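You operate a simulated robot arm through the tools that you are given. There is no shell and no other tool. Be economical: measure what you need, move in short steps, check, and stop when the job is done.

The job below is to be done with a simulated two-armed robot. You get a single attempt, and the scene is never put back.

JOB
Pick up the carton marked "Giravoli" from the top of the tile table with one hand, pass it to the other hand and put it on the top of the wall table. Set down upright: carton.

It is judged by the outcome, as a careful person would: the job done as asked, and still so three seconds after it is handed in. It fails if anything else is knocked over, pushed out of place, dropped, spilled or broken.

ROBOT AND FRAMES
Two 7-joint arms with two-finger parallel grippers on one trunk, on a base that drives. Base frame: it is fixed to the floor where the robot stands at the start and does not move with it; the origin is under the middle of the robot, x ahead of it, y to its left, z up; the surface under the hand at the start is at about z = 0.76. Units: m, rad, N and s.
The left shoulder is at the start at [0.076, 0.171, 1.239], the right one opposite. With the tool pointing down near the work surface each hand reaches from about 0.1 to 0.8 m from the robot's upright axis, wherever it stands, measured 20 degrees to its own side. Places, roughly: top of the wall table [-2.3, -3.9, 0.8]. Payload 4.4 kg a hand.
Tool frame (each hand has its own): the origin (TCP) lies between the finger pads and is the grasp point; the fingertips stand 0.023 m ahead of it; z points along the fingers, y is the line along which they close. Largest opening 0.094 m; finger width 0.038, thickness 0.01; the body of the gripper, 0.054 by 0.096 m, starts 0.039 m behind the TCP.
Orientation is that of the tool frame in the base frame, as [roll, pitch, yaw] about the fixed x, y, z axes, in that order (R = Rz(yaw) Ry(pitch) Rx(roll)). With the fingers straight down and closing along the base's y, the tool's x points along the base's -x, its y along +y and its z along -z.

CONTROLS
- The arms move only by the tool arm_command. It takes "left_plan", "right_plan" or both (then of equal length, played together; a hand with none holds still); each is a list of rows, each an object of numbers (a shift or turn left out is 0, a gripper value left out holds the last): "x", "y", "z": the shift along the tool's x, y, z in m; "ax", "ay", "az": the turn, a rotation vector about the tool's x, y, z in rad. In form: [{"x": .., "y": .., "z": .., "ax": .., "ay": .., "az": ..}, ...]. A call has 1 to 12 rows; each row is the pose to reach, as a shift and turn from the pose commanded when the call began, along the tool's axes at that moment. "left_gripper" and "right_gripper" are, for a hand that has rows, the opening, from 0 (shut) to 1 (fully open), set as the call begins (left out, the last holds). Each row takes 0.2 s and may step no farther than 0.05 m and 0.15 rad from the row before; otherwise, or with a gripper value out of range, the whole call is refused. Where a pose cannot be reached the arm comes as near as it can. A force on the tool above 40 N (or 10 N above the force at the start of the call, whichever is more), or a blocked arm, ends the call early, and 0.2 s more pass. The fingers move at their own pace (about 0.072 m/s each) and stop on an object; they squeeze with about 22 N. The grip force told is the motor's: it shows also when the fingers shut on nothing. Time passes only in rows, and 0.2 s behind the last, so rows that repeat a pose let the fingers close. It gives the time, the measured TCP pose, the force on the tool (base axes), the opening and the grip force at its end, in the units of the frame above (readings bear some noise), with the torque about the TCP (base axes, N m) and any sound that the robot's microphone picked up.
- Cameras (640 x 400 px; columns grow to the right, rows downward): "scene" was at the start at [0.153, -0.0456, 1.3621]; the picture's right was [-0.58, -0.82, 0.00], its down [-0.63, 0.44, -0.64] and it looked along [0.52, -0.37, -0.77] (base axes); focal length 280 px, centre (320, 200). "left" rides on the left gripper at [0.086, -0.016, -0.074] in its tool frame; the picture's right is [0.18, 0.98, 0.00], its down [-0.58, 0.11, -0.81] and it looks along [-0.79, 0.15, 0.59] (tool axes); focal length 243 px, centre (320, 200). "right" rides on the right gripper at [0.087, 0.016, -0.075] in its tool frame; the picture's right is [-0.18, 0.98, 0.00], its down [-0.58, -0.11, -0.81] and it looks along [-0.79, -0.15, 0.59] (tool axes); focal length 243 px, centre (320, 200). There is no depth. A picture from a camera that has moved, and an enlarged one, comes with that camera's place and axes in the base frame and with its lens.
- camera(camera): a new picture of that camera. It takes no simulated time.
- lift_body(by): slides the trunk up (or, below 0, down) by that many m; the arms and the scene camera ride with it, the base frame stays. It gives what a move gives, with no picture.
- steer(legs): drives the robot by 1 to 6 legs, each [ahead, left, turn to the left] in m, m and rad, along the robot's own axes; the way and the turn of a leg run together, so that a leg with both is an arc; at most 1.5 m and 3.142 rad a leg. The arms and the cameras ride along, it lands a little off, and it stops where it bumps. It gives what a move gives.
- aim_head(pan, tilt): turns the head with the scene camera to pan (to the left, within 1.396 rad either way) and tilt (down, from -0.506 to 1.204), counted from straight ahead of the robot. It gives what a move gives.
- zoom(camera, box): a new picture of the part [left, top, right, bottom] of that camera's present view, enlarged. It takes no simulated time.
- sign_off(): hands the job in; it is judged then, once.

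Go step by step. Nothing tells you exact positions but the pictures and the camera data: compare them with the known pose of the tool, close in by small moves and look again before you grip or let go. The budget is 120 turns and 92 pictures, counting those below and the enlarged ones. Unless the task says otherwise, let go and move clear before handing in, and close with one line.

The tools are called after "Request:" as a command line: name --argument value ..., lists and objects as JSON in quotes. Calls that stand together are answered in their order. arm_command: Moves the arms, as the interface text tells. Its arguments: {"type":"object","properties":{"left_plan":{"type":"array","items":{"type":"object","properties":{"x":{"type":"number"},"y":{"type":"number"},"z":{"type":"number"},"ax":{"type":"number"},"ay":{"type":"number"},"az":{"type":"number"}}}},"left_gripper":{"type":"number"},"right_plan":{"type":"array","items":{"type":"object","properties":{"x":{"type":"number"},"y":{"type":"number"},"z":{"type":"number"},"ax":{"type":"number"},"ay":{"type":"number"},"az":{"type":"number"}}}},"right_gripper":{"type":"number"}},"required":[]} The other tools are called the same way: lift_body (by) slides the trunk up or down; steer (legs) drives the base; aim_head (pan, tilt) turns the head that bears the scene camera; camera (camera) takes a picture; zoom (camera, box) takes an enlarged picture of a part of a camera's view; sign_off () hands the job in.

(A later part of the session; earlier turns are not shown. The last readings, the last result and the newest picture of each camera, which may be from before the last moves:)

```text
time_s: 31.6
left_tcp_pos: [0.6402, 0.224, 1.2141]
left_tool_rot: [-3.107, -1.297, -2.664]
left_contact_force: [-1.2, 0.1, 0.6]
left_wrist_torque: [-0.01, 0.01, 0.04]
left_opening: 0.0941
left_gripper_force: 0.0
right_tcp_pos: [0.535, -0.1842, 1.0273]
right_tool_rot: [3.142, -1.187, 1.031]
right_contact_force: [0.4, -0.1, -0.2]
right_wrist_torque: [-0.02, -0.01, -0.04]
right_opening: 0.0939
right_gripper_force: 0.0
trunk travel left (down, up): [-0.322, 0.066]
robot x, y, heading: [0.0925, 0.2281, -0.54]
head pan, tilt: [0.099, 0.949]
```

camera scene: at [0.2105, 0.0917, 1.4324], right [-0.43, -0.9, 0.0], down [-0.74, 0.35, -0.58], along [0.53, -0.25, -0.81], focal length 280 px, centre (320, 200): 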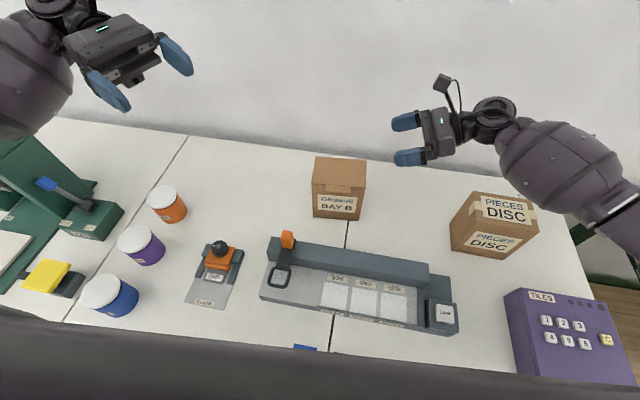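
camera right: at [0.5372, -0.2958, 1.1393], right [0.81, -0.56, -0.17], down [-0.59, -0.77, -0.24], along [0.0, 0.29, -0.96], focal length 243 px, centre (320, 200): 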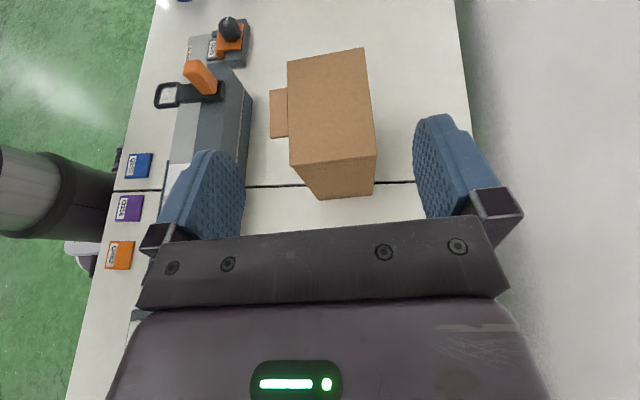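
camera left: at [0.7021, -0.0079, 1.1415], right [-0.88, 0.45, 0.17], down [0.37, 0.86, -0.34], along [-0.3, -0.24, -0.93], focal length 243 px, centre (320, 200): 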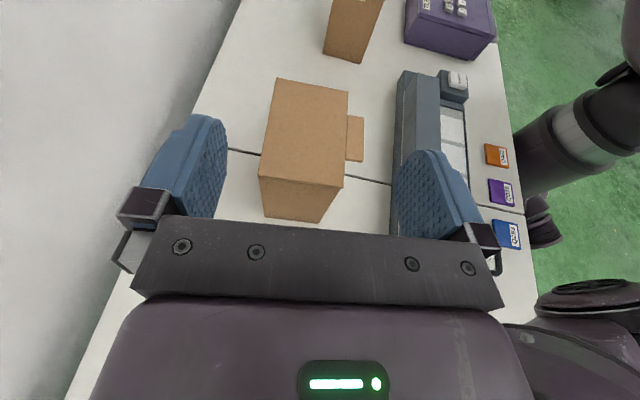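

Request:
arm_command --right_plan '[{"x": -0.038, "y": 0.0197, "z": -0.0108}, {"x": -0.0759, "y": 0.0394, "z": -0.0215}]'

Request:
aim_head --pan -0.1 --tilt 0.95

Request:
camera --camera "scene"

```text
time_s: 32.1
left_tcp_pos: [0.6417, 0.2235, 1.2137]
left_tool_rot: [-3.113, -1.294, -2.662]
left_contact_force: [0.6, 0.1, 0.3]
left_wrist_torque: [0.03, -0.01, -0.01]
left_opening: 0.0937
left_gripper_force: 0.1
right_tcp_pos: [0.5435, -0.2472, 0.9637]
right_tool_rot: [-3.141, -1.188, 1.03]
right_contact_force: [-0.5, -0.2, 0.4]
right_wrist_torque: [0.0, 0.02, 0.02]
right_opening: 0.094
right_gripper_force: 0.0
trunk travel left (down, up): [-0.322, 0.066]
robot x, y, heading: [0.0896, 0.2264, -0.537]
head pan, tilt: [0.099, 0.949]
```

```text
time_s: 32.9
left_tcp_pos: [0.6417, 0.2236, 1.2141]
left_tool_rot: [-3.111, -1.292, -2.665]
left_contact_force: [-0.4, -0.8, 0.6]
left_wrist_torque: [0.03, -0.03, 0.02]
left_opening: 0.0942
left_gripper_force: 0.1
right_tcp_pos: [0.5436, -0.2475, 0.9659]
right_tool_rot: [-3.14, -1.187, 1.03]
right_contact_force: [-0.6, -1.2, 0.3]
right_wrist_torque: [-0.02, -0.02, 0.02]
right_opening: 0.0942
right_gripper_force: 0.1
trunk travel left (down, up): [-0.322, 0.066]
robot x, y, heading: [0.0868, 0.2275, -0.54]
head pan, tilt: [-0.099, 0.949]
```

```text
57 pictures are left
camera scene: at [0.1992, 0.1503, 1.4324], right [-0.6, -0.8, 0.0], down [-0.65, 0.48, -0.58], along [0.47, -0.35, -0.81], focal length 280 px, centre (320, 200)
```

scene: 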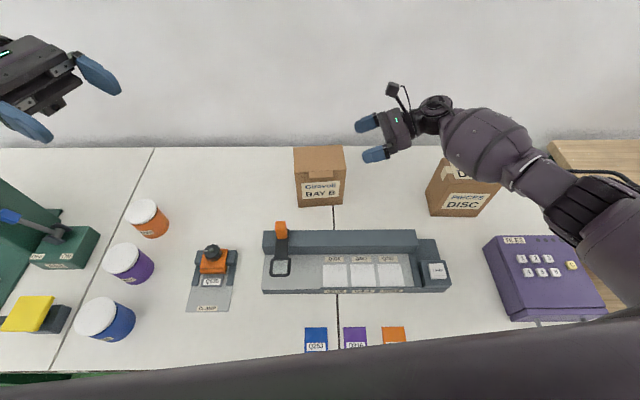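

The elbow is high, the forearm slopes down, and it pulls in from the DISC carton as the hand goes down and in. I'll descend diagonally to just outside the end face, below lid level.

Request:
arm_command --right_plan '[{"x": -0.02, "z": 0.0121}, {"x": -0.0404, "z": 0.0241}, {"x": -0.0606, "z": 0.0362}, {"x": -0.0808, "y": -0.0004, "z": 0.0482}]'

Request:
camera --camera "scene"

Request:
camera --camera "right"

```text
time_s: 33.9
left_tcp_pos: [0.6417, 0.2241, 1.2142]
left_tool_rot: [-3.112, -1.295, -2.66]
left_contact_force: [-0.9, 0.3, 0.4]
left_wrist_torque: [-0.05, -0.03, 0.0]
left_opening: 0.094
left_gripper_force: 0.1
right_tcp_pos: [0.551, -0.2335, 0.8716]
right_tool_rot: [-3.14, -1.187, 1.032]
right_contact_force: [0.1, -1.0, -0.5]
right_wrist_torque: [0.01, 0.02, 0.02]
right_opening: 0.0938
right_gripper_force: 0.1
trunk travel left (down, up): [-0.322, 0.066]
robot x, y, heading: [0.0891, 0.226, -0.542]
head pan, tilt: [-0.099, 0.949]
```

```text
56 pictures are left
camera scene: at [0.1995, 0.1503, 1.4324], right [-0.6, -0.8, 0.0], down [-0.65, 0.48, -0.58], along [0.47, -0.35, -0.81], focal length 280 px, centre (320, 200)
```

scene: 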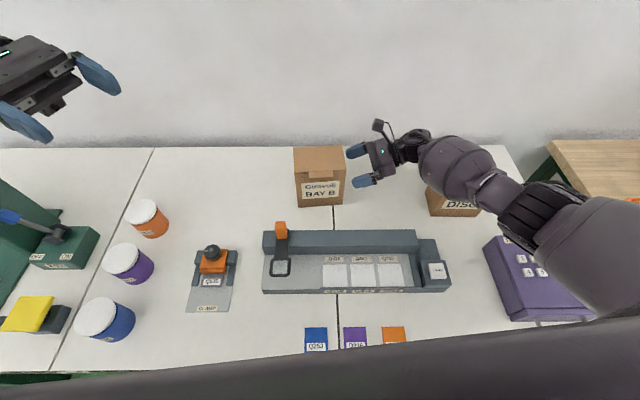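

```text
55 pictures are left
camera right: at [0.5468, -0.2749, 0.9798], right [0.81, -0.56, -0.17], down [-0.59, -0.77, -0.24], along [0.0, 0.29, -0.96], focal length 243 px, centre (320, 200)
```

right: 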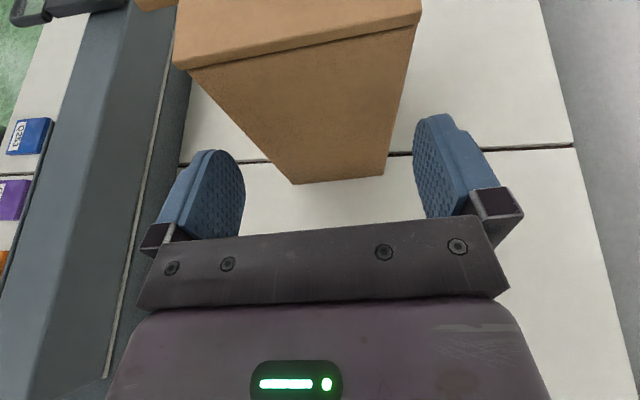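

Both estimates put the carton centred to better than 1 mm, and nothing was touched. I'll advance half-way along the fingers and look.

Request:
arm_command --right_plan '[{"z": 0.011}, {"z": 0.022}, {"z": 0.033}]'

Request:
camera --camera "right"

Request:
zoom --camera "scene" --box '[270, 110, 510, 230]'

```text
time_s: 34.7
left_tcp_pos: [0.6409, 0.2239, 1.2147]
left_tool_rot: [-3.11, -1.297, -2.663]
left_contact_force: [0.6, 0.4, 0.1]
left_wrist_torque: [0.01, 0.0, -0.01]
left_opening: 0.0939
left_gripper_force: 0.1
right_tcp_pos: [0.5664, -0.208, 0.8591]
right_tool_rot: [-3.137, -1.187, 1.031]
right_contact_force: [-0.6, -0.6, -0.1]
right_wrist_torque: [0.0, -0.03, 0.0]
right_opening: 0.0942
right_gripper_force: 0.0
trunk travel left (down, up): [-0.322, 0.066]
robot x, y, heading: [0.0888, 0.2213, -0.543]
head pan, tilt: [-0.099, 0.949]
```

```text
54 pictures are left
camera right: at [0.5625, -0.2484, 0.9674], right [0.81, -0.56, -0.17], down [-0.59, -0.77, -0.24], along [0.0, 0.29, -0.96], focal length 243 px, centre (320, 200)
```

right: 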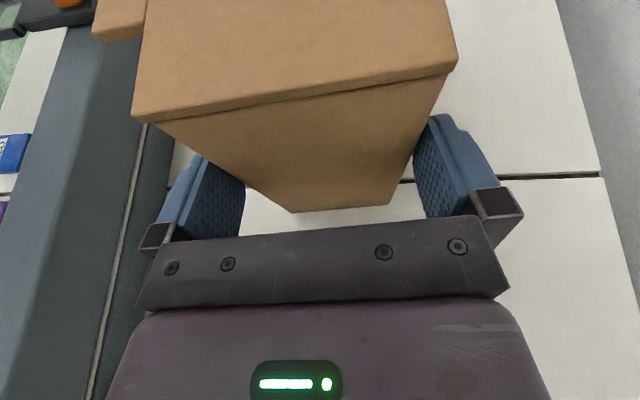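

```text
2.67 times, centred on (390, 170) of scene
camera zoom: at [0.1994, 0.1505, 1.4324], right [-0.6, -0.8, 0.0], down [-0.65, 0.48, -0.58], along [0.47, -0.35, -0.81], focal length 747 px, centre (133, 280)
```

zoom: 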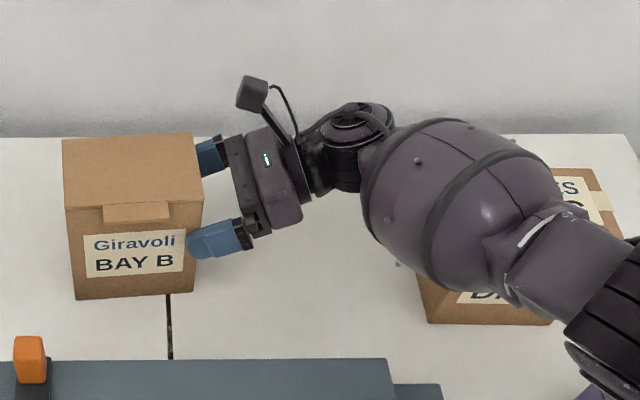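

The fingers straddle the body cleanly below the lid. I'll advance the last 2.8 cm and then close.

Request:
arm_command --right_plan '[{"z": 0.01}, {"z": 0.02}, {"z": 0.028}, {"z": 0.028}]'

Request:
camera --camera "right"

```text
time_s: 35.7
left_tcp_pos: [0.6405, 0.2229, 1.2137]
left_tool_rot: [-3.111, -1.293, -2.664]
left_contact_force: [0.7, -0.3, 0.4]
left_wrist_torque: [-0.01, 0.02, 0.02]
left_opening: 0.0942
left_gripper_force: 0.0
right_tcp_pos: [0.5798, -0.1858, 0.8492]
right_tool_rot: [-3.139, -1.19, 1.029]
right_contact_force: [0.9, -0.3, -0.3]
right_wrist_torque: [-0.01, 0.02, -0.01]
right_opening: 0.0942
right_gripper_force: 0.1
trunk travel left (down, up): [-0.322, 0.066]
robot x, y, heading: [0.0877, 0.2254, -0.541]
head pan, tilt: [-0.099, 0.949]
```

```text
52 pictures are left
camera right: at [0.5758, -0.2267, 0.9572], right [0.81, -0.56, -0.17], down [-0.59, -0.77, -0.24], along [0.0, 0.29, -0.96], focal length 243 px, centre (320, 200)
```

right: 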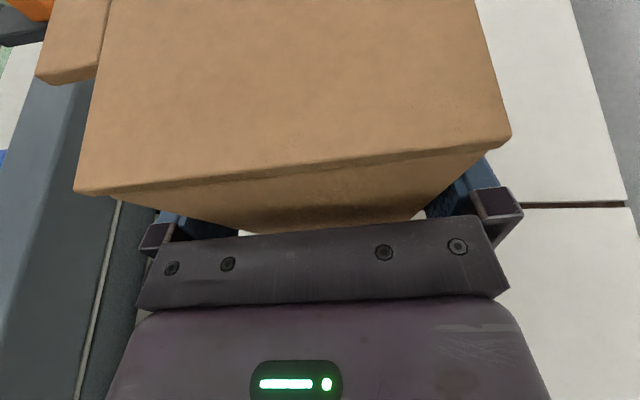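

The hand is fully seated. Closing the right gripper.

Request:
arm_command --right_plan '[{"z": 0}, {"z": 0}, {"z": 0}, {"z": 0}]' --right_gripper 0

```text
time_s: 36.7
left_tcp_pos: [0.6422, 0.2236, 1.2137]
left_tool_rot: [-3.111, -1.292, -2.663]
left_contact_force: [0.6, -0.2, -0.3]
left_wrist_torque: [0.0, 0.01, 0.01]
left_opening: 0.094
left_gripper_force: 0.0
right_tcp_pos: [0.579, -0.1849, 0.8501]
right_tool_rot: [-3.14, -1.188, 1.029]
right_contact_force: [0.1, 0.4, 1.5]
right_wrist_torque: [0.09, -0.11, -0.08]
right_opening: 0.0878
right_gripper_force: 22.1
trunk travel left (down, up): [-0.322, 0.066]
robot x, y, heading: [0.0887, 0.2297, -0.54]
head pan, tilt: [-0.099, 0.949]
```

It is gripped at 0.088 m. I'll lift 3 cm straight up and check for sag.

Request:
arm_command --right_plan '[{"x": 0.0093, "z": -0.0037}, {"x": 0.0185, "z": -0.0075}, {"x": 0.0278, "z": -0.0112}, {"x": 0.0278, "z": -0.0112}]'

Request:
camera --camera "scene"

```text
time_s: 37.7
left_tcp_pos: [0.6414, 0.2231, 1.2151]
left_tool_rot: [-3.11, -1.293, -2.662]
left_contact_force: [0.2, 0.3, -0.8]
left_wrist_torque: [0.0, 0.02, 0.01]
left_opening: 0.0943
left_gripper_force: 0.0
right_tcp_pos: [0.58, -0.185, 0.8778]
right_tool_rot: [-3.139, -1.188, 1.031]
right_contact_force: [0.6, -0.9, -0.6]
right_wrist_torque: [-0.06, 0.03, 0.0]
right_opening: 0.0876
right_gripper_force: 22.2
trunk travel left (down, up): [-0.322, 0.066]
robot x, y, heading: [0.0896, 0.2235, -0.539]
head pan, tilt: [-0.099, 0.949]
```

```text
51 pictures are left
camera scene: at [0.1993, 0.1502, 1.4324], right [-0.6, -0.8, 0.0], down [-0.65, 0.48, -0.58], along [0.47, -0.35, -0.81], focal length 280 px, centre (320, 200)
```

scene: 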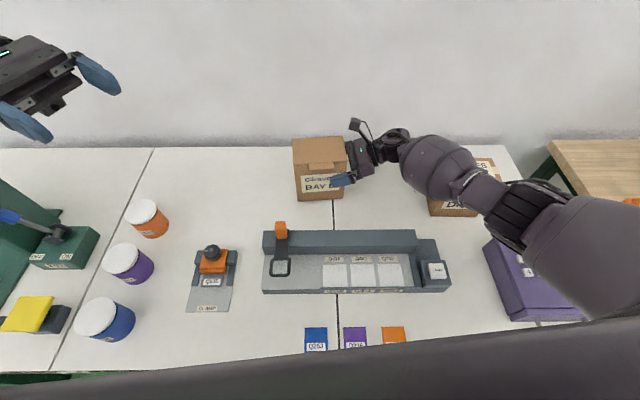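

The carton is lifted level, with no sag, and it is light. I'll raise it and draw it back toward the chest.

Request:
arm_command --right_plan '[{"x": 0.0417, "z": -0.0168}, {"x": 0.0835, "z": -0.0337}, {"x": 0.1252, "z": -0.0505}, {"x": 0.1669, "z": -0.0674}, {"x": 0.2086, "z": -0.0842}, {"x": 0.2296, "z": -0.0926}, {"x": 0.235, "y": -0.0375, "z": -0.08}, {"x": 0.24, "y": -0.075, "z": -0.066}, {"x": 0.245, "y": -0.1125, "z": -0.053}, {"x": 0.25, "y": -0.15, "z": -0.041}, {"x": 0.25, "y": -0.15, "z": -0.041}]'

Request:
arm_command --left_plan '[{"ax": 0.106, "az": -0.03}, {"ax": 0.212, "az": -0.06}, {"ax": 0.318, "az": -0.09}, {"ax": 0.424, "az": -0.12}, {"ax": 0.53, "az": -0.15}]'

Request:
camera --camera "scene"

Request:
camera --camera "left"

```text
time_s: 40.1
left_tcp_pos: [0.641, 0.2223, 1.2147]
left_tool_rot: [-3.112, -1.294, -2.662]
left_contact_force: [0.0, 0.3, 0.0]
left_wrist_torque: [0.02, 0.0, 0.03]
left_opening: 0.094
left_gripper_force: 0.1
right_tcp_pos: [0.4795, -0.0598, 1.1261]
right_tool_rot: [-3.139, -1.187, 1.026]
right_contact_force: [0.7, -1.0, -1.0]
right_wrist_torque: [-0.04, 0.03, -0.03]
right_opening: 0.0878
right_gripper_force: 22.4
trunk travel left (down, up): [-0.322, 0.066]
robot x, y, heading: [0.0873, 0.2247, -0.534]
head pan, tilt: [-0.099, 0.949]
```

```text
time_s: 41.3
left_tcp_pos: [0.6404, 0.2237, 1.2155]
left_tool_rot: [-3.112, -1.298, -2.109]
left_contact_force: [0.3, -0.4, -0.3]
left_wrist_torque: [-0.01, 0.01, -0.02]
left_opening: 0.094
left_gripper_force: 0.1
right_tcp_pos: [0.4788, -0.0606, 1.1273]
right_tool_rot: [-3.141, -1.186, 1.031]
right_contact_force: [0.3, 0.2, -1.4]
right_wrist_torque: [-0.06, 0.02, 0.02]
right_opening: 0.0878
right_gripper_force: 21.5
trunk travel left (down, up): [-0.322, 0.066]
robot x, y, heading: [0.0903, 0.2249, -0.541]
head pan, tilt: [-0.099, 0.949]
```

```text
50 pictures are left
camera scene: at [0.1988, 0.1506, 1.4325], right [-0.6, -0.8, 0.0], down [-0.65, 0.48, -0.58], along [0.47, -0.35, -0.81], focal length 280 px, centre (320, 200)
```

scene: 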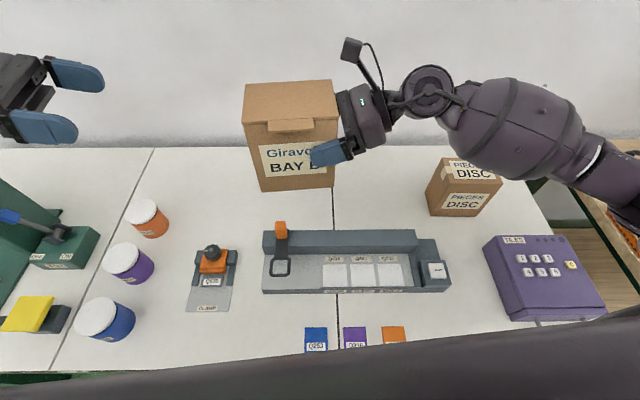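

```text
49 pictures are left
camera left: at [0.6789, 0.2579, 1.3181], right [-0.88, 0.44, 0.17], down [0.36, 0.87, -0.34], along [-0.3, -0.24, -0.92], focal length 243 px, centre (320, 200)
```

left: 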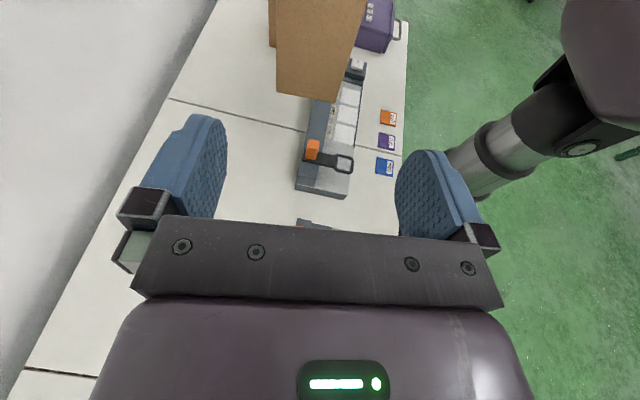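

The right hand holds the carton level with its left end at about [0.536, 0.036]. I'll bring the left hand to 6 cm off that end.

Request:
arm_command --left_plan '[{"x": -0.0128, "y": -0.0005, "z": 0.0351, "ax": -0.0308, "ay": -0.0079}, {"x": -0.0256, "y": -0.0009, "z": 0.0702, "ax": -0.0308, "ay": -0.0079}, {"x": -0.0384, "y": -0.0013, "z": 0.1053, "ax": -0.0308, "ay": -0.0079}, {"x": -0.0512, "y": -0.0018, "z": 0.1403, "ax": -0.0308, "ay": -0.0079}, {"x": -0.0512, "y": -0.0018, "z": 0.1754, "ax": -0.0308, "ay": -0.0079}, {"x": -0.0512, "y": -0.0018, "z": 0.1754, "ax": -0.0308, "ay": -0.0079}]' --left_gripper 1

Request:
camera --camera "left"

Request:
camera --camera "scene"

```text
time_s: 42.7
left_tcp_pos: [0.5686, 0.0877, 1.117]
left_tool_rot: [3.138, -1.292, -2.11]
left_contact_force: [0.3, 0.1, -0.1]
left_wrist_torque: [-0.02, 0.0, 0.01]
left_opening: 0.094
left_gripper_force: 0.1
right_tcp_pos: [0.4798, -0.0603, 1.1271]
right_tool_rot: [-3.14, -1.187, 1.031]
right_contact_force: [0.2, -0.5, -1.8]
right_wrist_torque: [-0.06, 0.06, 0.02]
right_opening: 0.0877
right_gripper_force: 21.8
trunk travel left (down, up): [-0.322, 0.066]
robot x, y, heading: [0.0877, 0.2258, -0.539]
head pan, tilt: [-0.099, 0.949]
```

```text
48 pictures are left
camera left: at [0.6085, 0.1191, 1.2216], right [-0.87, 0.46, 0.18], down [0.39, 0.86, -0.34], along [-0.31, -0.22, -0.92], focal length 243 px, centre (320, 200)
```

left: 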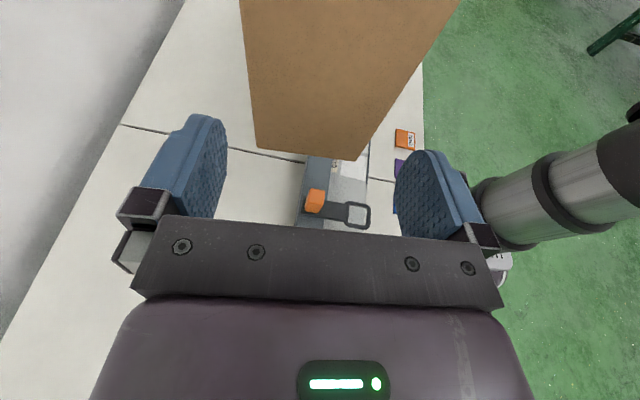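

```text
47 pictures are left
camera scene: at [0.1992, 0.1508, 1.4325], right [-0.6, -0.8, 0.0], down [-0.65, 0.48, -0.58], along [0.47, -0.35, -0.81], focal length 280 px, centre (320, 200)
```

scene: 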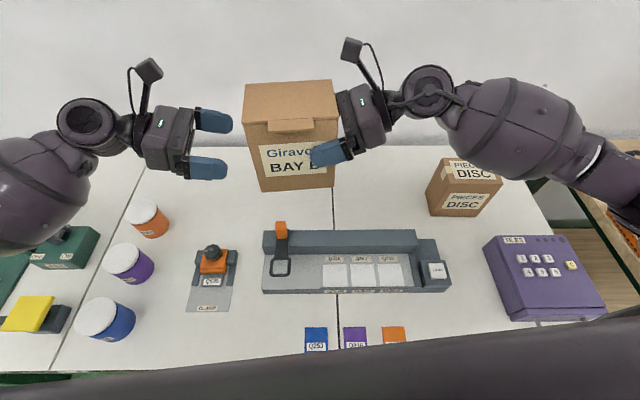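

The left hand is aligned within about 1 mm. I'll advance 5.5 cm and look again.

Request:
arm_command --left_plan '[{"x": 0.0038, "y": 0.0005, "z": 0.0132}, {"x": 0.0076, "y": 0.0005, "z": 0.0264}, {"x": 0.0114, "y": 0.0005, "z": 0.0396}, {"x": 0.0152, "y": 0.0005, "z": 0.0528}]'

Request:
camera --camera "left"

Request:
zoom --camera "scene" --box '[170, 60, 410, 210]'

```text
time_s: 43.7
left_tcp_pos: [0.5383, 0.0398, 1.1186]
left_tool_rot: [3.139, -1.291, -2.11]
left_contact_force: [0.1, 0.0, -0.3]
left_wrist_torque: [-0.02, 0.01, 0.02]
left_opening: 0.0938
left_gripper_force: 0.0
right_tcp_pos: [0.4804, -0.0614, 1.1279]
right_tool_rot: [-3.14, -1.188, 1.03]
right_contact_force: [0.0, -0.6, -0.7]
right_wrist_torque: [-0.04, 0.05, -0.01]
right_opening: 0.0878
right_gripper_force: 22.1
trunk travel left (down, up): [-0.322, 0.066]
robot x, y, heading: [0.0873, 0.2207, -0.539]
head pan, tilt: [-0.099, 0.949]
```

```text
46 pictures are left
camera left: at [0.5783, 0.0712, 1.2215], right [-0.87, 0.46, 0.18], down [0.39, 0.86, -0.34], along [-0.31, -0.22, -0.93], focal length 243 px, centre (320, 200)
```

left: 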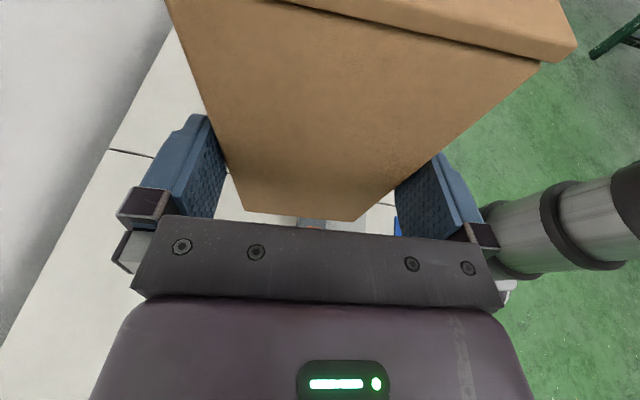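

```text
2.67 times, centred on (290, 135) of scene
camera zoom: at [0.1992, 0.1499, 1.4324], right [-0.6, -0.8, 0.0], down [-0.65, 0.49, -0.58], along [0.47, -0.35, -0.81], focal length 747 px, centre (400, 373)
```

zoom: 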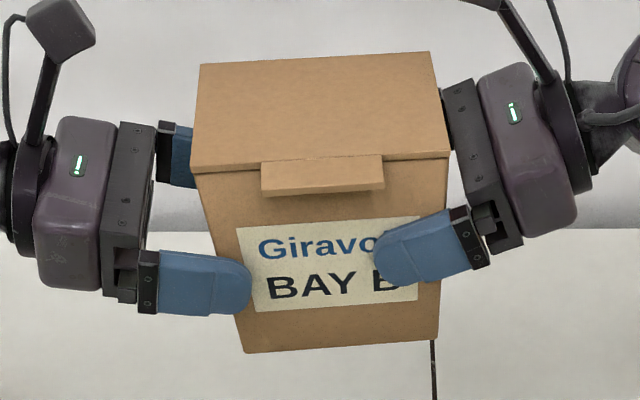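

It straddles cleanly. I'll advance the remaining 2.8 cm and then close the left hand.

Request:
arm_command --left_plan '[{"x": 0.0026, "z": 0.009}, {"x": 0.0052, "z": 0.018}, {"x": 0.0078, "z": 0.0269}, {"x": 0.0078, "z": 0.0269}]'

Request:
zoom --camera "scene" --box '[170, 60, 410, 210]'

```text
time_s: 44.7
left_tcp_pos: [0.5252, 0.0157, 1.1181]
left_tool_rot: [3.14, -1.292, -2.109]
left_contact_force: [0.6, 0.1, -1.1]
left_wrist_torque: [-0.03, -0.02, 0.01]
left_opening: 0.0939
left_gripper_force: 0.1
right_tcp_pos: [0.4792, -0.061, 1.1282]
right_tool_rot: [-3.14, -1.185, 1.03]
right_contact_force: [0.6, -0.2, -1.7]
right_wrist_torque: [-0.05, 0.02, -0.01]
right_opening: 0.0877
right_gripper_force: 21.9
trunk travel left (down, up): [-0.322, 0.066]
robot x, y, heading: [0.0912, 0.2243, -0.541]
head pan, tilt: [-0.099, 0.949]
```

```text
2.67 times, centred on (290, 135) of scene
camera zoom: at [0.1992, 0.1504, 1.4324], right [-0.6, -0.8, 0.0], down [-0.65, 0.48, -0.58], along [0.47, -0.35, -0.81], focal length 747 px, centre (400, 373)
```

zoom: 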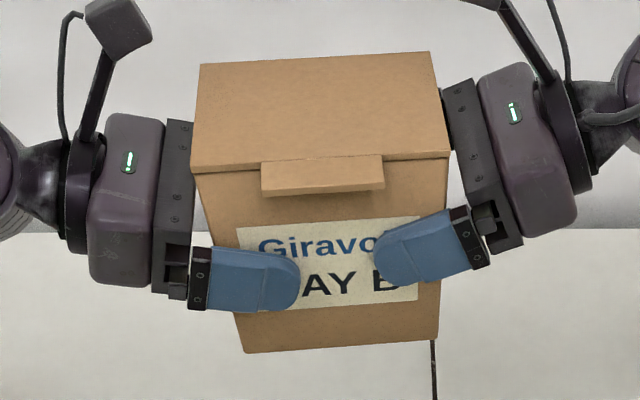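

Both hands are in position, with a clear gap between the fingertips. Closing the left gripper.

Request:
arm_command --left_plan '[{"z": 0}, {"z": 0}, {"z": 0}, {"z": 0}]' --left_gripper 0

```text
time_s: 45.7
left_tcp_pos: [0.5252, 0.0161, 1.1176]
left_tool_rot: [3.141, -1.289, -2.11]
left_contact_force: [8.6, -5.2, -0.6]
left_wrist_torque: [0.33, 0.12, 0.44]
left_opening: 0.0878
left_gripper_force: 22.0
right_tcp_pos: [0.4786, -0.0604, 1.1273]
right_tool_rot: [-3.14, -1.187, 1.03]
right_contact_force: [-7.5, 5.3, 0.0]
right_wrist_torque: [-0.16, -0.07, 0.44]
right_opening: 0.0881
right_gripper_force: 21.6
trunk travel left (down, up): [-0.322, 0.066]
robot x, y, heading: [0.0905, 0.2257, -0.541]
head pan, tilt: [-0.099, 0.949]
```

The left hand grips at 0.088 m. Opening the right hand in place.

Request:
arm_command --right_plan '[{"z": 0}, {"z": 0}, {"z": 0}]' --right_gripper 1

Request:
camera --camera "right"

```text
time_s: 46.5
left_tcp_pos: [0.5249, 0.0149, 1.1177]
left_tool_rot: [3.14, -1.291, -2.109]
left_contact_force: [0.0, -0.6, -0.6]
left_wrist_torque: [0.01, -0.03, -0.01]
left_opening: 0.0878
left_gripper_force: 22.4
right_tcp_pos: [0.4807, -0.062, 1.1262]
right_tool_rot: [-3.14, -1.186, 1.03]
right_contact_force: [-0.6, 0.0, -0.2]
right_wrist_torque: [0.0, 0.01, 0.0]
right_opening: 0.0941
right_gripper_force: 0.0
trunk travel left (down, up): [-0.322, 0.066]
robot x, y, heading: [0.0902, 0.2274, -0.541]
head pan, tilt: [-0.099, 0.949]
```

```text
43 pictures are left
camera right: at [0.4757, -0.1017, 1.2353], right [0.81, -0.56, -0.17], down [-0.59, -0.77, -0.24], along [0.0, 0.29, -0.96], focal length 243 px, centre (320, 200)
```

right: 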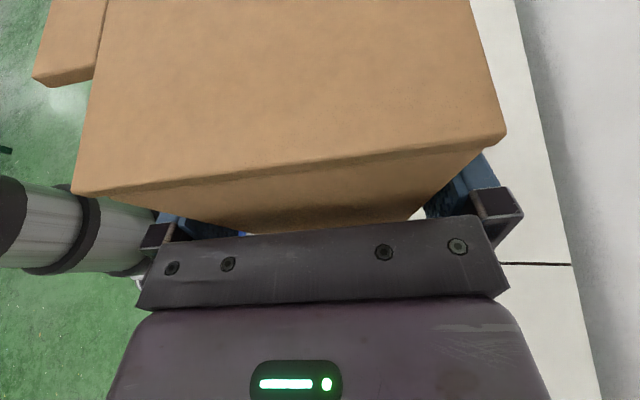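

The left hand holds it alone with no load on the right. Withdrawing the right hand horizontally.

Request:
arm_command --right_plan '[{"x": -0.0056, "z": -0.0139}, {"x": -0.0112, "z": -0.0278}, {"x": -0.0187, "z": -0.0464}, {"x": -0.03, "z": -0.074}, {"x": -0.045, "z": -0.111}, {"x": -0.045, "y": -0.04, "z": -0.111}, {"x": -0.045, "y": -0.08, "z": -0.111}, {"x": -0.045, "y": -0.12, "z": -0.111}]'

Request:
camera --camera "scene"

```text
time_s: 48.3
left_tcp_pos: [0.5243, 0.0156, 1.1175]
left_tool_rot: [-3.14, -1.292, -2.113]
left_contact_force: [-0.2, 0.1, 0.5]
left_wrist_torque: [0.05, -0.05, 0.03]
left_opening: 0.0878
left_gripper_force: 22.4
right_tcp_pos: [0.3139, -0.1002, 1.1284]
right_tool_rot: [3.139, -1.186, 1.031]
right_contact_force: [0.3, 0.3, -0.4]
right_wrist_torque: [-0.02, 0.0, 0.03]
right_opening: 0.094
right_gripper_force: 0.0
trunk travel left (down, up): [-0.322, 0.066]
robot x, y, heading: [0.089, 0.2274, -0.539]
head pan, tilt: [-0.099, 0.949]
```

```text
42 pictures are left
camera scene: at [0.1981, 0.1509, 1.4326], right [-0.6, -0.8, 0.0], down [-0.65, 0.48, -0.58], along [0.47, -0.35, -0.81], focal length 280 px, centre (320, 200)
```

scene: 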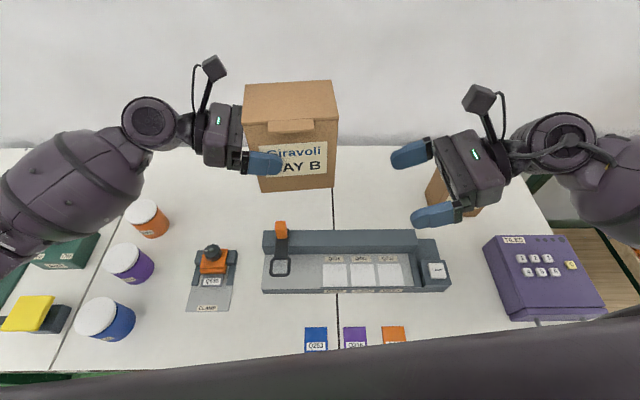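

The handover is done, and the left hand holds the carton upright. Next I'll look around for the route to the wall table, behind and to the right.

Request:
aim_head --pan -1.39 --tilt 0.35

Request:
camera --camera "scene"

Request:
aim_head --pan 1.39 --tilt 0.35

Request:
camera --camera "scene"

```text
time_s: 49.7
left_tcp_pos: [0.5242, 0.0146, 1.117]
left_tool_rot: [3.139, -1.293, -2.106]
left_contact_force: [0.6, -0.3, 0.2]
left_wrist_torque: [0.09, -0.01, -0.02]
left_opening: 0.088
left_gripper_force: 21.9
right_tcp_pos: [0.3152, -0.1024, 1.1275]
right_tool_rot: [-3.14, -1.187, 1.031]
right_contact_force: [0.0, -0.1, -0.7]
right_wrist_torque: [0.03, 0.01, -0.01]
right_opening: 0.094
right_gripper_force: 0.0
trunk travel left (down, up): [-0.322, 0.066]
robot x, y, heading: [0.0893, 0.2231, -0.536]
head pan, tilt: [-1.389, 0.351]
```

```text
41 pictures are left
camera scene: at [0.1083, 0.1063, 1.4835], right [-0.94, 0.35, 0.0], down [0.12, 0.32, -0.94], along [-0.33, -0.88, -0.34], focal length 280 px, centre (320, 200)
```

scene: 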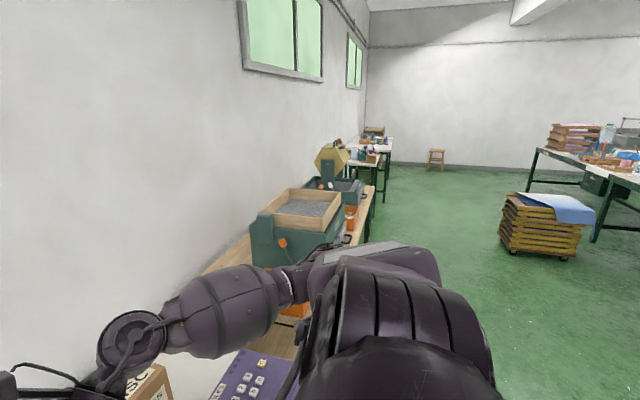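

```text
time_s: 52.2
left_tcp_pos: [0.5233, 0.0159, 1.117]
left_tool_rot: [3.14, -1.292, -2.11]
left_contact_force: [0.7, 0.6, -0.1]
left_wrist_torque: [0.04, -0.02, 0.02]
left_opening: 0.0878
left_gripper_force: 22.1
right_tcp_pos: [0.3154, -0.1028, 1.1268]
right_tool_rot: [-3.139, -1.186, 1.028]
right_contact_force: [-0.5, -0.7, -0.6]
right_wrist_torque: [0.01, -0.01, 0.0]
right_opening: 0.0939
right_gripper_force: 0.0
trunk travel left (down, up): [-0.322, 0.066]
robot x, y, heading: [0.0886, 0.225, -0.541]
head pan, tilt: [1.389, 0.351]
```

```text
40 pictures are left
camera scene: at [0.2023, 0.2635, 1.4836], right [0.75, -0.66, 0.0], down [-0.23, -0.26, -0.94], along [0.62, 0.71, -0.34], focal length 280 px, centre (320, 200)
```

scene: 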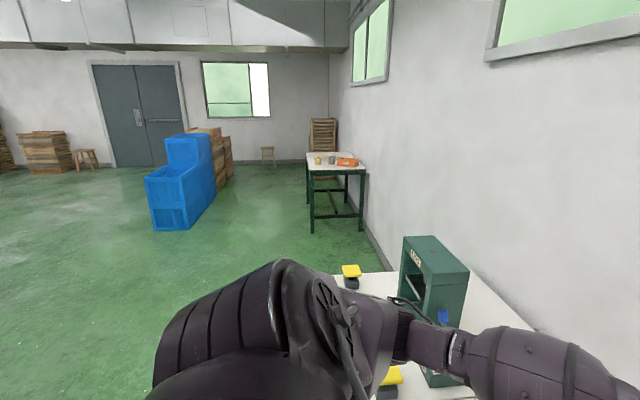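

The route is open: the wall table is the white-topped one about 4.5 m along the wall on the right, with the lane between the benches and the pallet stack clear. I'll back off the tile table, turn right and drive part of the way.

Request:
steer --legs '[[-0.66, 0, 0]]'

Request:
aim_head --pan 0 --tilt 0.4

Request:
steer --legs '[[0, 0, -1.57]]'

Request:
camera --camera "scene"

```text
time_s: 55.8
left_tcp_pos: [-0.0384, 0.353, 1.1176]
left_tool_rot: [3.141, -1.292, -2.115]
left_contact_force: [-0.4, -1.0, 0.0]
left_wrist_torque: [0.04, -0.05, -0.01]
left_opening: 0.0878
left_gripper_force: 22.0
right_tcp_pos: [-0.2486, 0.2345, 1.1274]
right_tool_rot: [-3.141, -1.186, 1.026]
right_contact_force: [0.5, -0.5, 0.3]
right_wrist_torque: [-0.01, -0.02, 0.01]
right_opening: 0.0938
right_gripper_force: 0.0
trunk travel left (down, up): [-0.322, 0.066]
robot x, y, heading: [-0.4723, 0.5614, -0.543]
head pan, tilt: [1.389, 0.351]
```

```text
time_s: 57.4
left_tcp_pos: [-0.0372, 0.3511, 1.1175]
left_tool_rot: [3.14, -1.291, -2.114]
left_contact_force: [0.6, 0.0, 0.6]
left_wrist_torque: [0.03, -0.01, 0.04]
left_opening: 0.0879
left_gripper_force: 21.8
right_tcp_pos: [-0.248, 0.2338, 1.1278]
right_tool_rot: [-3.141, -1.187, 1.024]
right_contact_force: [-0.8, -1.2, 0.1]
right_wrist_torque: [0.04, 0.0, -0.04]
right_opening: 0.0939
right_gripper_force: 0.1
trunk travel left (down, up): [-0.322, 0.066]
robot x, y, heading: [-0.4734, 0.5649, -0.546]
head pan, tilt: [0.0, 0.4]
```

```text
time_s: 61.6
left_tcp_pos: [-0.687, 0.1322, 1.1171]
left_tool_rot: [3.14, -1.29, 2.59]
left_contact_force: [0.1, 0.5, 0.1]
left_wrist_torque: [-0.02, -0.03, 0.01]
left_opening: 0.0877
left_gripper_force: 22.4
right_tcp_pos: [-0.8029, 0.3435, 1.1274]
right_tool_rot: [-3.139, -1.189, -0.553]
right_contact_force: [-1.0, -0.9, 0.5]
right_wrist_torque: [0.03, 0.03, 0.01]
right_opening: 0.094
right_gripper_force: 0.0
trunk travel left (down, up): [-0.322, 0.066]
robot x, y, heading: [-0.4726, 0.5668, -2.122]
head pan, tilt: [0.0, 0.4]
```

```text
39 pictures are left
camera scene: at [-0.552, 0.433, 1.479], right [-0.85, 0.52, 0.0], down [0.2, 0.33, -0.92], along [-0.48, -0.78, -0.39], focal length 280 px, centre (320, 200)
```

scene: 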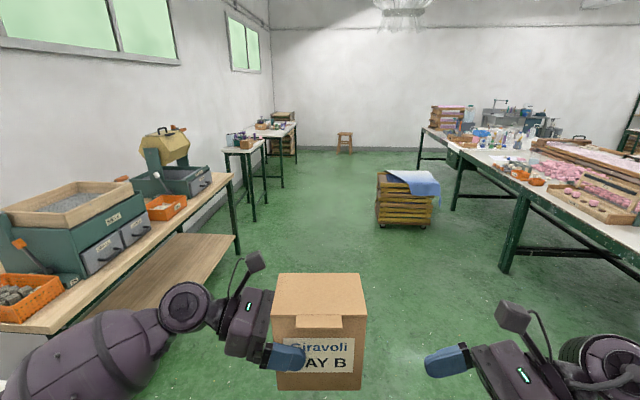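

The wall table should project at about pixel (272, 128), which is the farther white table. Zooming in to check what stands there.

Request:
zoom --camera "scene" --box '[208, 90, 336, 190]'

```text
4.00 times, centred on (272, 140) of scene
camera zoom: at [-0.552, 0.433, 1.479], right [-0.85, 0.52, 0.0], down [0.2, 0.33, -0.92], along [-0.48, -0.78, -0.39], focal length 1120 px, centre (512, 440)
```

zoom: 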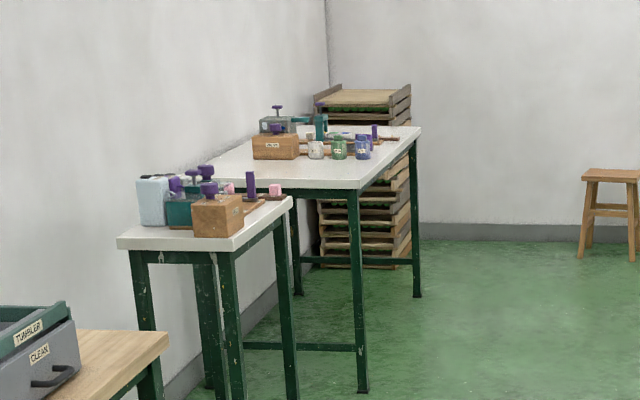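

The wall table is the far white one; its near end is free of things (roughly l −3.7 to −4.2 along the wall) and the lane is clear. I'll drive 2.8 m ahead and look again.

Request:
steer --legs '[[1.4, 0, 0.005], [1.4, 0, 0.005]]'

Request:
aim_head --pan 0.45 --tilt 0.5

Request:
camera --camera "scene"

```text
time_s: 75.2
left_tcp_pos: [-2.1773, -2.2432, 1.1177]
left_tool_rot: [3.138, -1.291, 2.585]
left_contact_force: [-0.4, 0.5, -0.3]
left_wrist_torque: [-0.04, -0.07, 0.0]
left_opening: 0.0881
left_gripper_force: 21.6
right_tcp_pos: [-2.2912, -2.0311, 1.1268]
right_tool_rot: [-3.139, -1.187, -0.56]
right_contact_force: [0.0, 0.0, 0.9]
right_wrist_torque: [-0.02, 0.02, 0.0]
right_opening: 0.0941
right_gripper_force: 0.0
trunk travel left (down, up): [-0.322, 0.066]
robot x, y, heading: [-1.959, -1.8131, -2.127]
head pan, tilt: [0.0, 0.4]
```

```text
time_s: 76.1
left_tcp_pos: [-2.1767, -2.2409, 1.1178]
left_tool_rot: [3.139, -1.289, 2.584]
left_contact_force: [0.2, -0.1, -0.2]
left_wrist_torque: [-0.01, -0.04, 0.02]
left_opening: 0.088
left_gripper_force: 21.9
right_tcp_pos: [-2.2905, -2.0307, 1.1267]
right_tool_rot: [-3.139, -1.187, -0.562]
right_contact_force: [0.7, -0.5, -0.5]
right_wrist_torque: [-0.03, 0.01, 0.01]
right_opening: 0.0938
right_gripper_force: 0.1
trunk travel left (down, up): [-0.322, 0.066]
robot x, y, heading: [-1.962, -1.8117, -2.129]
head pan, tilt: [0.45, 0.499]
```

```text
37 pictures are left
camera scene: at [-2.0003, -1.9534, 1.4699], right [-0.99, 0.11, 0.0], down [0.05, 0.48, -0.88], along [-0.1, -0.87, -0.48], focal length 280 px, centre (320, 200)
```

scene: 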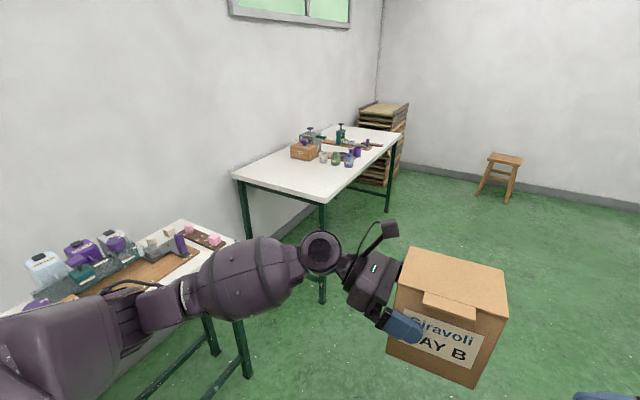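

The wall table's near end is clear for about 0.45 m. I'll drive 1.4 m on, staying about half a metre out from it, turn left to face it, and look again.

Request:
steer --legs '[[1.4, 0, 0]]'

Request:
steer --legs '[[0, 0, 1.505]]'

Request:
aim_head --pan 0 --tilt 0.75

Request:
camera --camera "scene"

```text
time_s: 83.1
left_tcp_pos: [-2.9329, -3.4379, 1.118]
left_tool_rot: [3.138, -1.29, 2.58]
left_contact_force: [0.7, -0.1, 0.6]
left_wrist_torque: [-0.05, -0.04, 0.0]
left_opening: 0.0876
left_gripper_force: 22.0
right_tcp_pos: [-3.0465, -3.2262, 1.127]
right_tool_rot: [-3.141, -1.188, -0.569]
right_contact_force: [0.1, 0.1, -0.3]
right_wrist_torque: [-0.03, 0.01, 0.0]
right_opening: 0.094
right_gripper_force: 0.1
trunk travel left (down, up): [-0.322, 0.066]
robot x, y, heading: [-2.7139, -3.0077, -2.14]
head pan, tilt: [0.45, 0.499]
```

```text
time_s: 87.2
left_tcp_pos: [-2.3015, -3.2618, 1.1172]
left_tool_rot: [3.138, -1.289, -2.212]
left_contact_force: [-0.1, -0.5, 0.4]
left_wrist_torque: [0.03, -0.04, 0.0]
left_opening: 0.088
left_gripper_force: 22.0
right_tcp_pos: [-2.5204, -3.3577, 1.1268]
right_tool_rot: [-3.141, -1.187, 0.928]
right_contact_force: [-0.9, -0.3, -0.4]
right_wrist_torque: [-0.02, 0.01, 0.04]
right_opening: 0.0938
right_gripper_force: 0.0
trunk travel left (down, up): [-0.322, 0.066]
robot x, y, heading: [-2.712, -3.0095, -0.641]
head pan, tilt: [0.45, 0.499]
```

```text
time_s: 88.1
left_tcp_pos: [-2.3019, -3.2605, 1.1174]
left_tool_rot: [3.139, -1.289, -2.212]
left_contact_force: [-1.0, -0.5, 0.2]
left_wrist_torque: [0.06, -0.02, -0.03]
left_opening: 0.0877
left_gripper_force: 22.2
right_tcp_pos: [-2.5211, -3.3586, 1.1276]
right_tool_rot: [-3.14, -1.188, 0.929]
right_contact_force: [-0.1, -0.4, 0.0]
right_wrist_torque: [-0.02, 0.02, -0.02]
right_opening: 0.0936
right_gripper_force: 0.2
trunk travel left (down, up): [-0.322, 0.066]
robot x, y, heading: [-2.7127, -3.0083, -0.641]
head pan, tilt: [0.0, 0.75]
```

```text
36 pictures are left
camera scene: at [-2.5984, -3.0952, 1.448], right [-0.6, -0.8, 0.0], down [-0.55, 0.41, -0.73], along [0.59, -0.44, -0.68], focal length 280 px, centre (320, 200)
```

scene: 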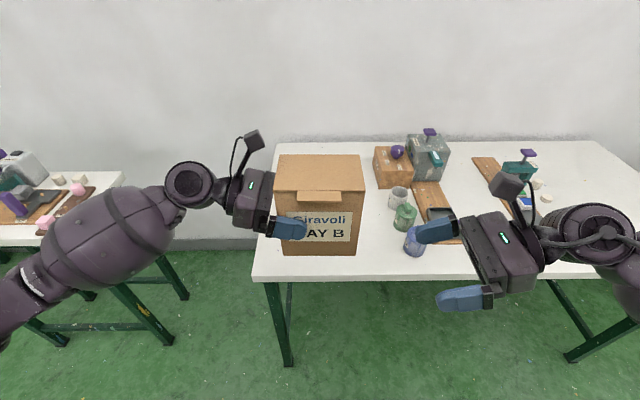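

I'm squarely in front of the wall table. The target spot for the carton, about 0.18 m from the near end and 0.2 m in from the edge, is free. Driving 0.25 m forward.

Request:
steer --legs '[[0.25, 0, 0.005]]'

Request:
camera --camera "scene"

```text
time_s: 89.9
left_tcp_pos: [-2.1002, -3.4084, 1.1172]
left_tool_rot: [3.135, -1.289, -2.204]
left_contact_force: [0.6, 0.4, 0.1]
left_wrist_torque: [0.07, 0.0, -0.03]
left_opening: 0.0879
left_gripper_force: 22.9
right_tcp_pos: [-2.3203, -3.5057, 1.127]
right_tool_rot: [-3.139, -1.187, 0.929]
right_contact_force: [0.1, -0.1, -0.6]
right_wrist_torque: [0.03, -0.03, 0.01]
right_opening: 0.0939
right_gripper_force: 0.0
trunk travel left (down, up): [-0.322, 0.066]
robot x, y, heading: [-2.5108, -3.1551, -0.638]
head pan, tilt: [0.0, 0.75]
```

```text
35 pictures are left
camera scene: at [-2.3974, -3.2445, 1.4478], right [-0.6, -0.8, 0.0], down [-0.55, 0.41, -0.73], along [0.59, -0.44, -0.68], focal length 280 px, centre (320, 200)
```

scene: 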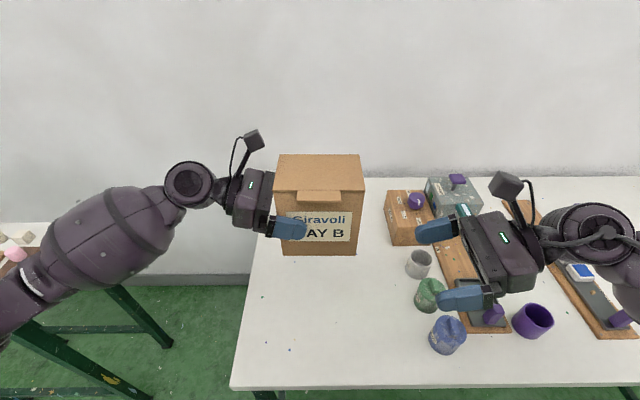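

The carton hangs over the free area. The table height is only roughly known (0.77–0.80), so I'll lower 0.19 m and then feel for it in small steps.

Request:
arm_command --left_plan '[{"x": -0.0365, "z": 0.0106}, {"x": -0.073, "z": 0.0211}, {"x": -0.1095, "z": 0.0317}, {"x": -0.146, "z": 0.0422}, {"x": -0.1825, "z": 0.0528}, {"x": -0.1825, "z": 0.0528}]'

Request:
camera --camera "scene"

Request:
camera --camera "right"

```text
time_s: 91.3
left_tcp_pos: [-2.1003, -3.4105, 0.9257]
left_tool_rot: [3.139, -1.29, -2.208]
left_contact_force: [0.3, -0.4, -0.7]
left_wrist_torque: [0.06, -0.03, -0.01]
left_opening: 0.0877
left_gripper_force: 22.7
right_tcp_pos: [-2.3208, -3.5063, 1.1271]
right_tool_rot: [-3.141, -1.186, 0.93]
right_contact_force: [0.2, 1.0, 0.1]
right_wrist_torque: [-0.02, 0.01, 0.05]
right_opening: 0.0939
right_gripper_force: 0.2
trunk travel left (down, up): [-0.322, 0.066]
robot x, y, heading: [-2.5158, -3.1586, -0.639]
head pan, tilt: [0.0, 0.75]
```

```text
34 pictures are left
camera scene: at [-2.3982, -3.2438, 1.448], right [-0.6, -0.8, 0.0], down [-0.55, 0.41, -0.73], along [0.59, -0.44, -0.68], focal length 280 px, centre (320, 200)
```

scene: 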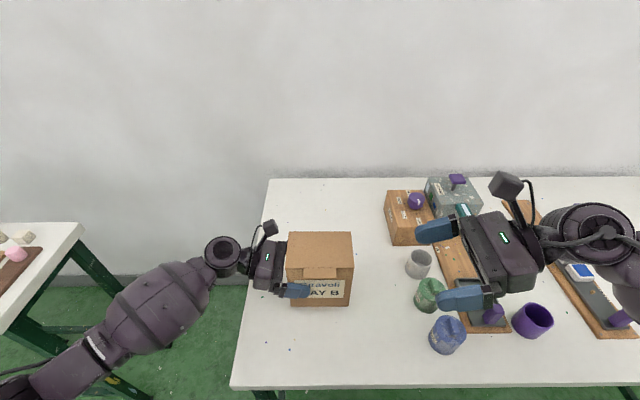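

```text
33 pictures are left
camera right: at [-2.3286, -3.5461, 1.235], right [0.75, -0.64, -0.17], down [-0.66, -0.71, -0.24], along [0.03, 0.29, -0.96], focal length 243 px, centre (320, 200)
```

right: 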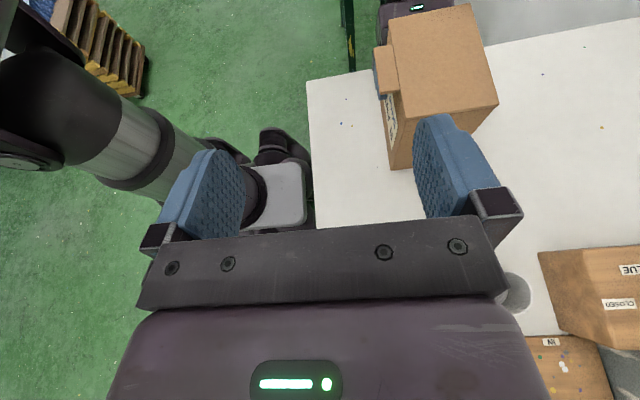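

The carton bottom should be about 0.845, still above the top. I'll lower 3 cm, then go in small steps.

Request:
arm_command --left_plan '[{"x": -0.0096, "z": 0.0028}, {"x": -0.0192, "z": 0.0056}, {"x": -0.0288, "z": 0.0083}, {"x": -0.0288, "z": 0.0083}]'

Request:
arm_command --left_plan '[{"x": -0.0048, "z": 0.0014}, {"x": -0.0096, "z": 0.0028}, {"x": -0.0096, "z": 0.0028}]'

Request:
zoom --camera "scene" --box '[200, 200, 400, 325]'

```text
time_s: 92.3
left_tcp_pos: [-2.1011, -3.4096, 0.8963]
left_tool_rot: [3.138, -1.29, -2.207]
left_contact_force: [-0.1, -0.3, 0.2]
left_wrist_torque: [0.0, -0.01, -0.01]
left_opening: 0.0876
left_gripper_force: 21.9
right_tcp_pos: [-2.321, -3.5066, 1.1259]
right_tool_rot: [-3.14, -1.186, 0.929]
right_contact_force: [0.3, -0.5, 0.1]
right_wrist_torque: [0.0, 0.0, -0.04]
right_opening: 0.0941
right_gripper_force: 0.0
trunk travel left (down, up): [-0.322, 0.066]
robot x, y, heading: [-2.5129, -3.1539, -0.642]
head pan, tilt: [0.0, 0.75]
```

```text
time_s: 93.1
left_tcp_pos: [-2.1003, -3.4101, 0.888]
left_tool_rot: [3.137, -1.289, -2.209]
left_contact_force: [-0.2, 0.3, 0.2]
left_wrist_torque: [0.04, -0.05, -0.04]
left_opening: 0.088
left_gripper_force: 22.0
right_tcp_pos: [-2.3199, -3.5062, 1.1265]
right_tool_rot: [-3.138, -1.186, 0.931]
right_contact_force: [0.3, 0.3, 0.5]
right_wrist_torque: [0.02, -0.01, 0.01]
right_opening: 0.0941
right_gripper_force: 0.0
trunk travel left (down, up): [-0.322, 0.066]
robot x, y, heading: [-2.5116, -3.1577, -0.635]
head pan, tilt: [0.0, 0.75]
```

```text
3.20 times, centred on (300, 262) of scene
camera zoom: at [-2.3982, -3.2439, 1.4479], right [-0.6, -0.8, 0.0], down [-0.55, 0.41, -0.73], along [0.59, -0.44, -0.68], focal length 896 px, centre (384, 0)
```

zoom: 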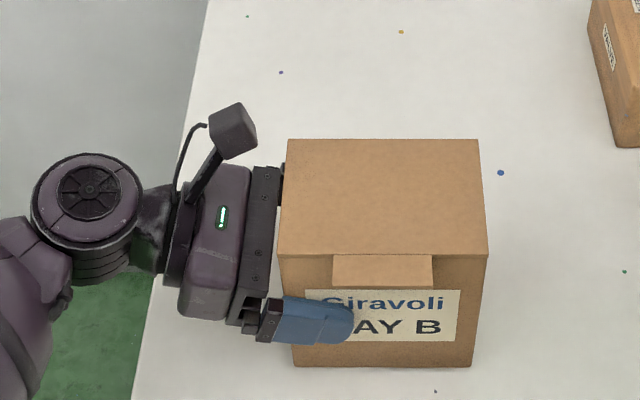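

No contact yet. Continuing down in 4–6 mm steps.

Request:
arm_command --left_plan '[{"x": -0.0058, "z": 0.0017}, {"x": -0.0058, "z": 0.0017}]'

Request:
arm_command --left_plan '[{"x": -0.0038, "z": 0.0011}, {"x": -0.0038, "z": 0.0011}]'

```text
time_s: 93.7
left_tcp_pos: [-2.1004, -3.4101, 0.8808]
left_tool_rot: [3.137, -1.293, -2.206]
left_contact_force: [-0.1, 0.1, 1.4]
left_wrist_torque: [0.04, -0.03, -0.01]
left_opening: 0.0878
left_gripper_force: 21.7
right_tcp_pos: [-2.3202, -3.5068, 1.1269]
right_tool_rot: [-3.141, -1.187, 0.929]
right_contact_force: [0.0, -0.3, -0.6]
right_wrist_torque: [-0.02, 0.0, -0.04]
right_opening: 0.0939
right_gripper_force: 0.0
trunk travel left (down, up): [-0.322, 0.066]
robot x, y, heading: [-2.5117, -3.1588, -0.633]
head pan, tilt: [0.0, 0.75]
```

```text
time_s: 94.3
left_tcp_pos: [-2.1011, -3.4111, 0.8788]
left_tool_rot: [-3.133, -1.293, -2.218]
left_contact_force: [0.9, 2.1, 18.2]
left_wrist_torque: [0.5, 0.17, -0.02]
left_opening: 0.0878
left_gripper_force: 21.9
right_tcp_pos: [-2.3222, -3.5054, 1.127]
right_tool_rot: [3.139, -1.188, 0.933]
right_contact_force: [0.1, 1.0, 0.1]
right_wrist_torque: [-0.03, 0.01, 0.0]
right_opening: 0.0939
right_gripper_force: 0.0
trunk travel left (down, up): [-0.322, 0.066]
robot x, y, heading: [-2.5121, -3.1595, -0.641]
head pan, tilt: [0.0, 0.75]
```

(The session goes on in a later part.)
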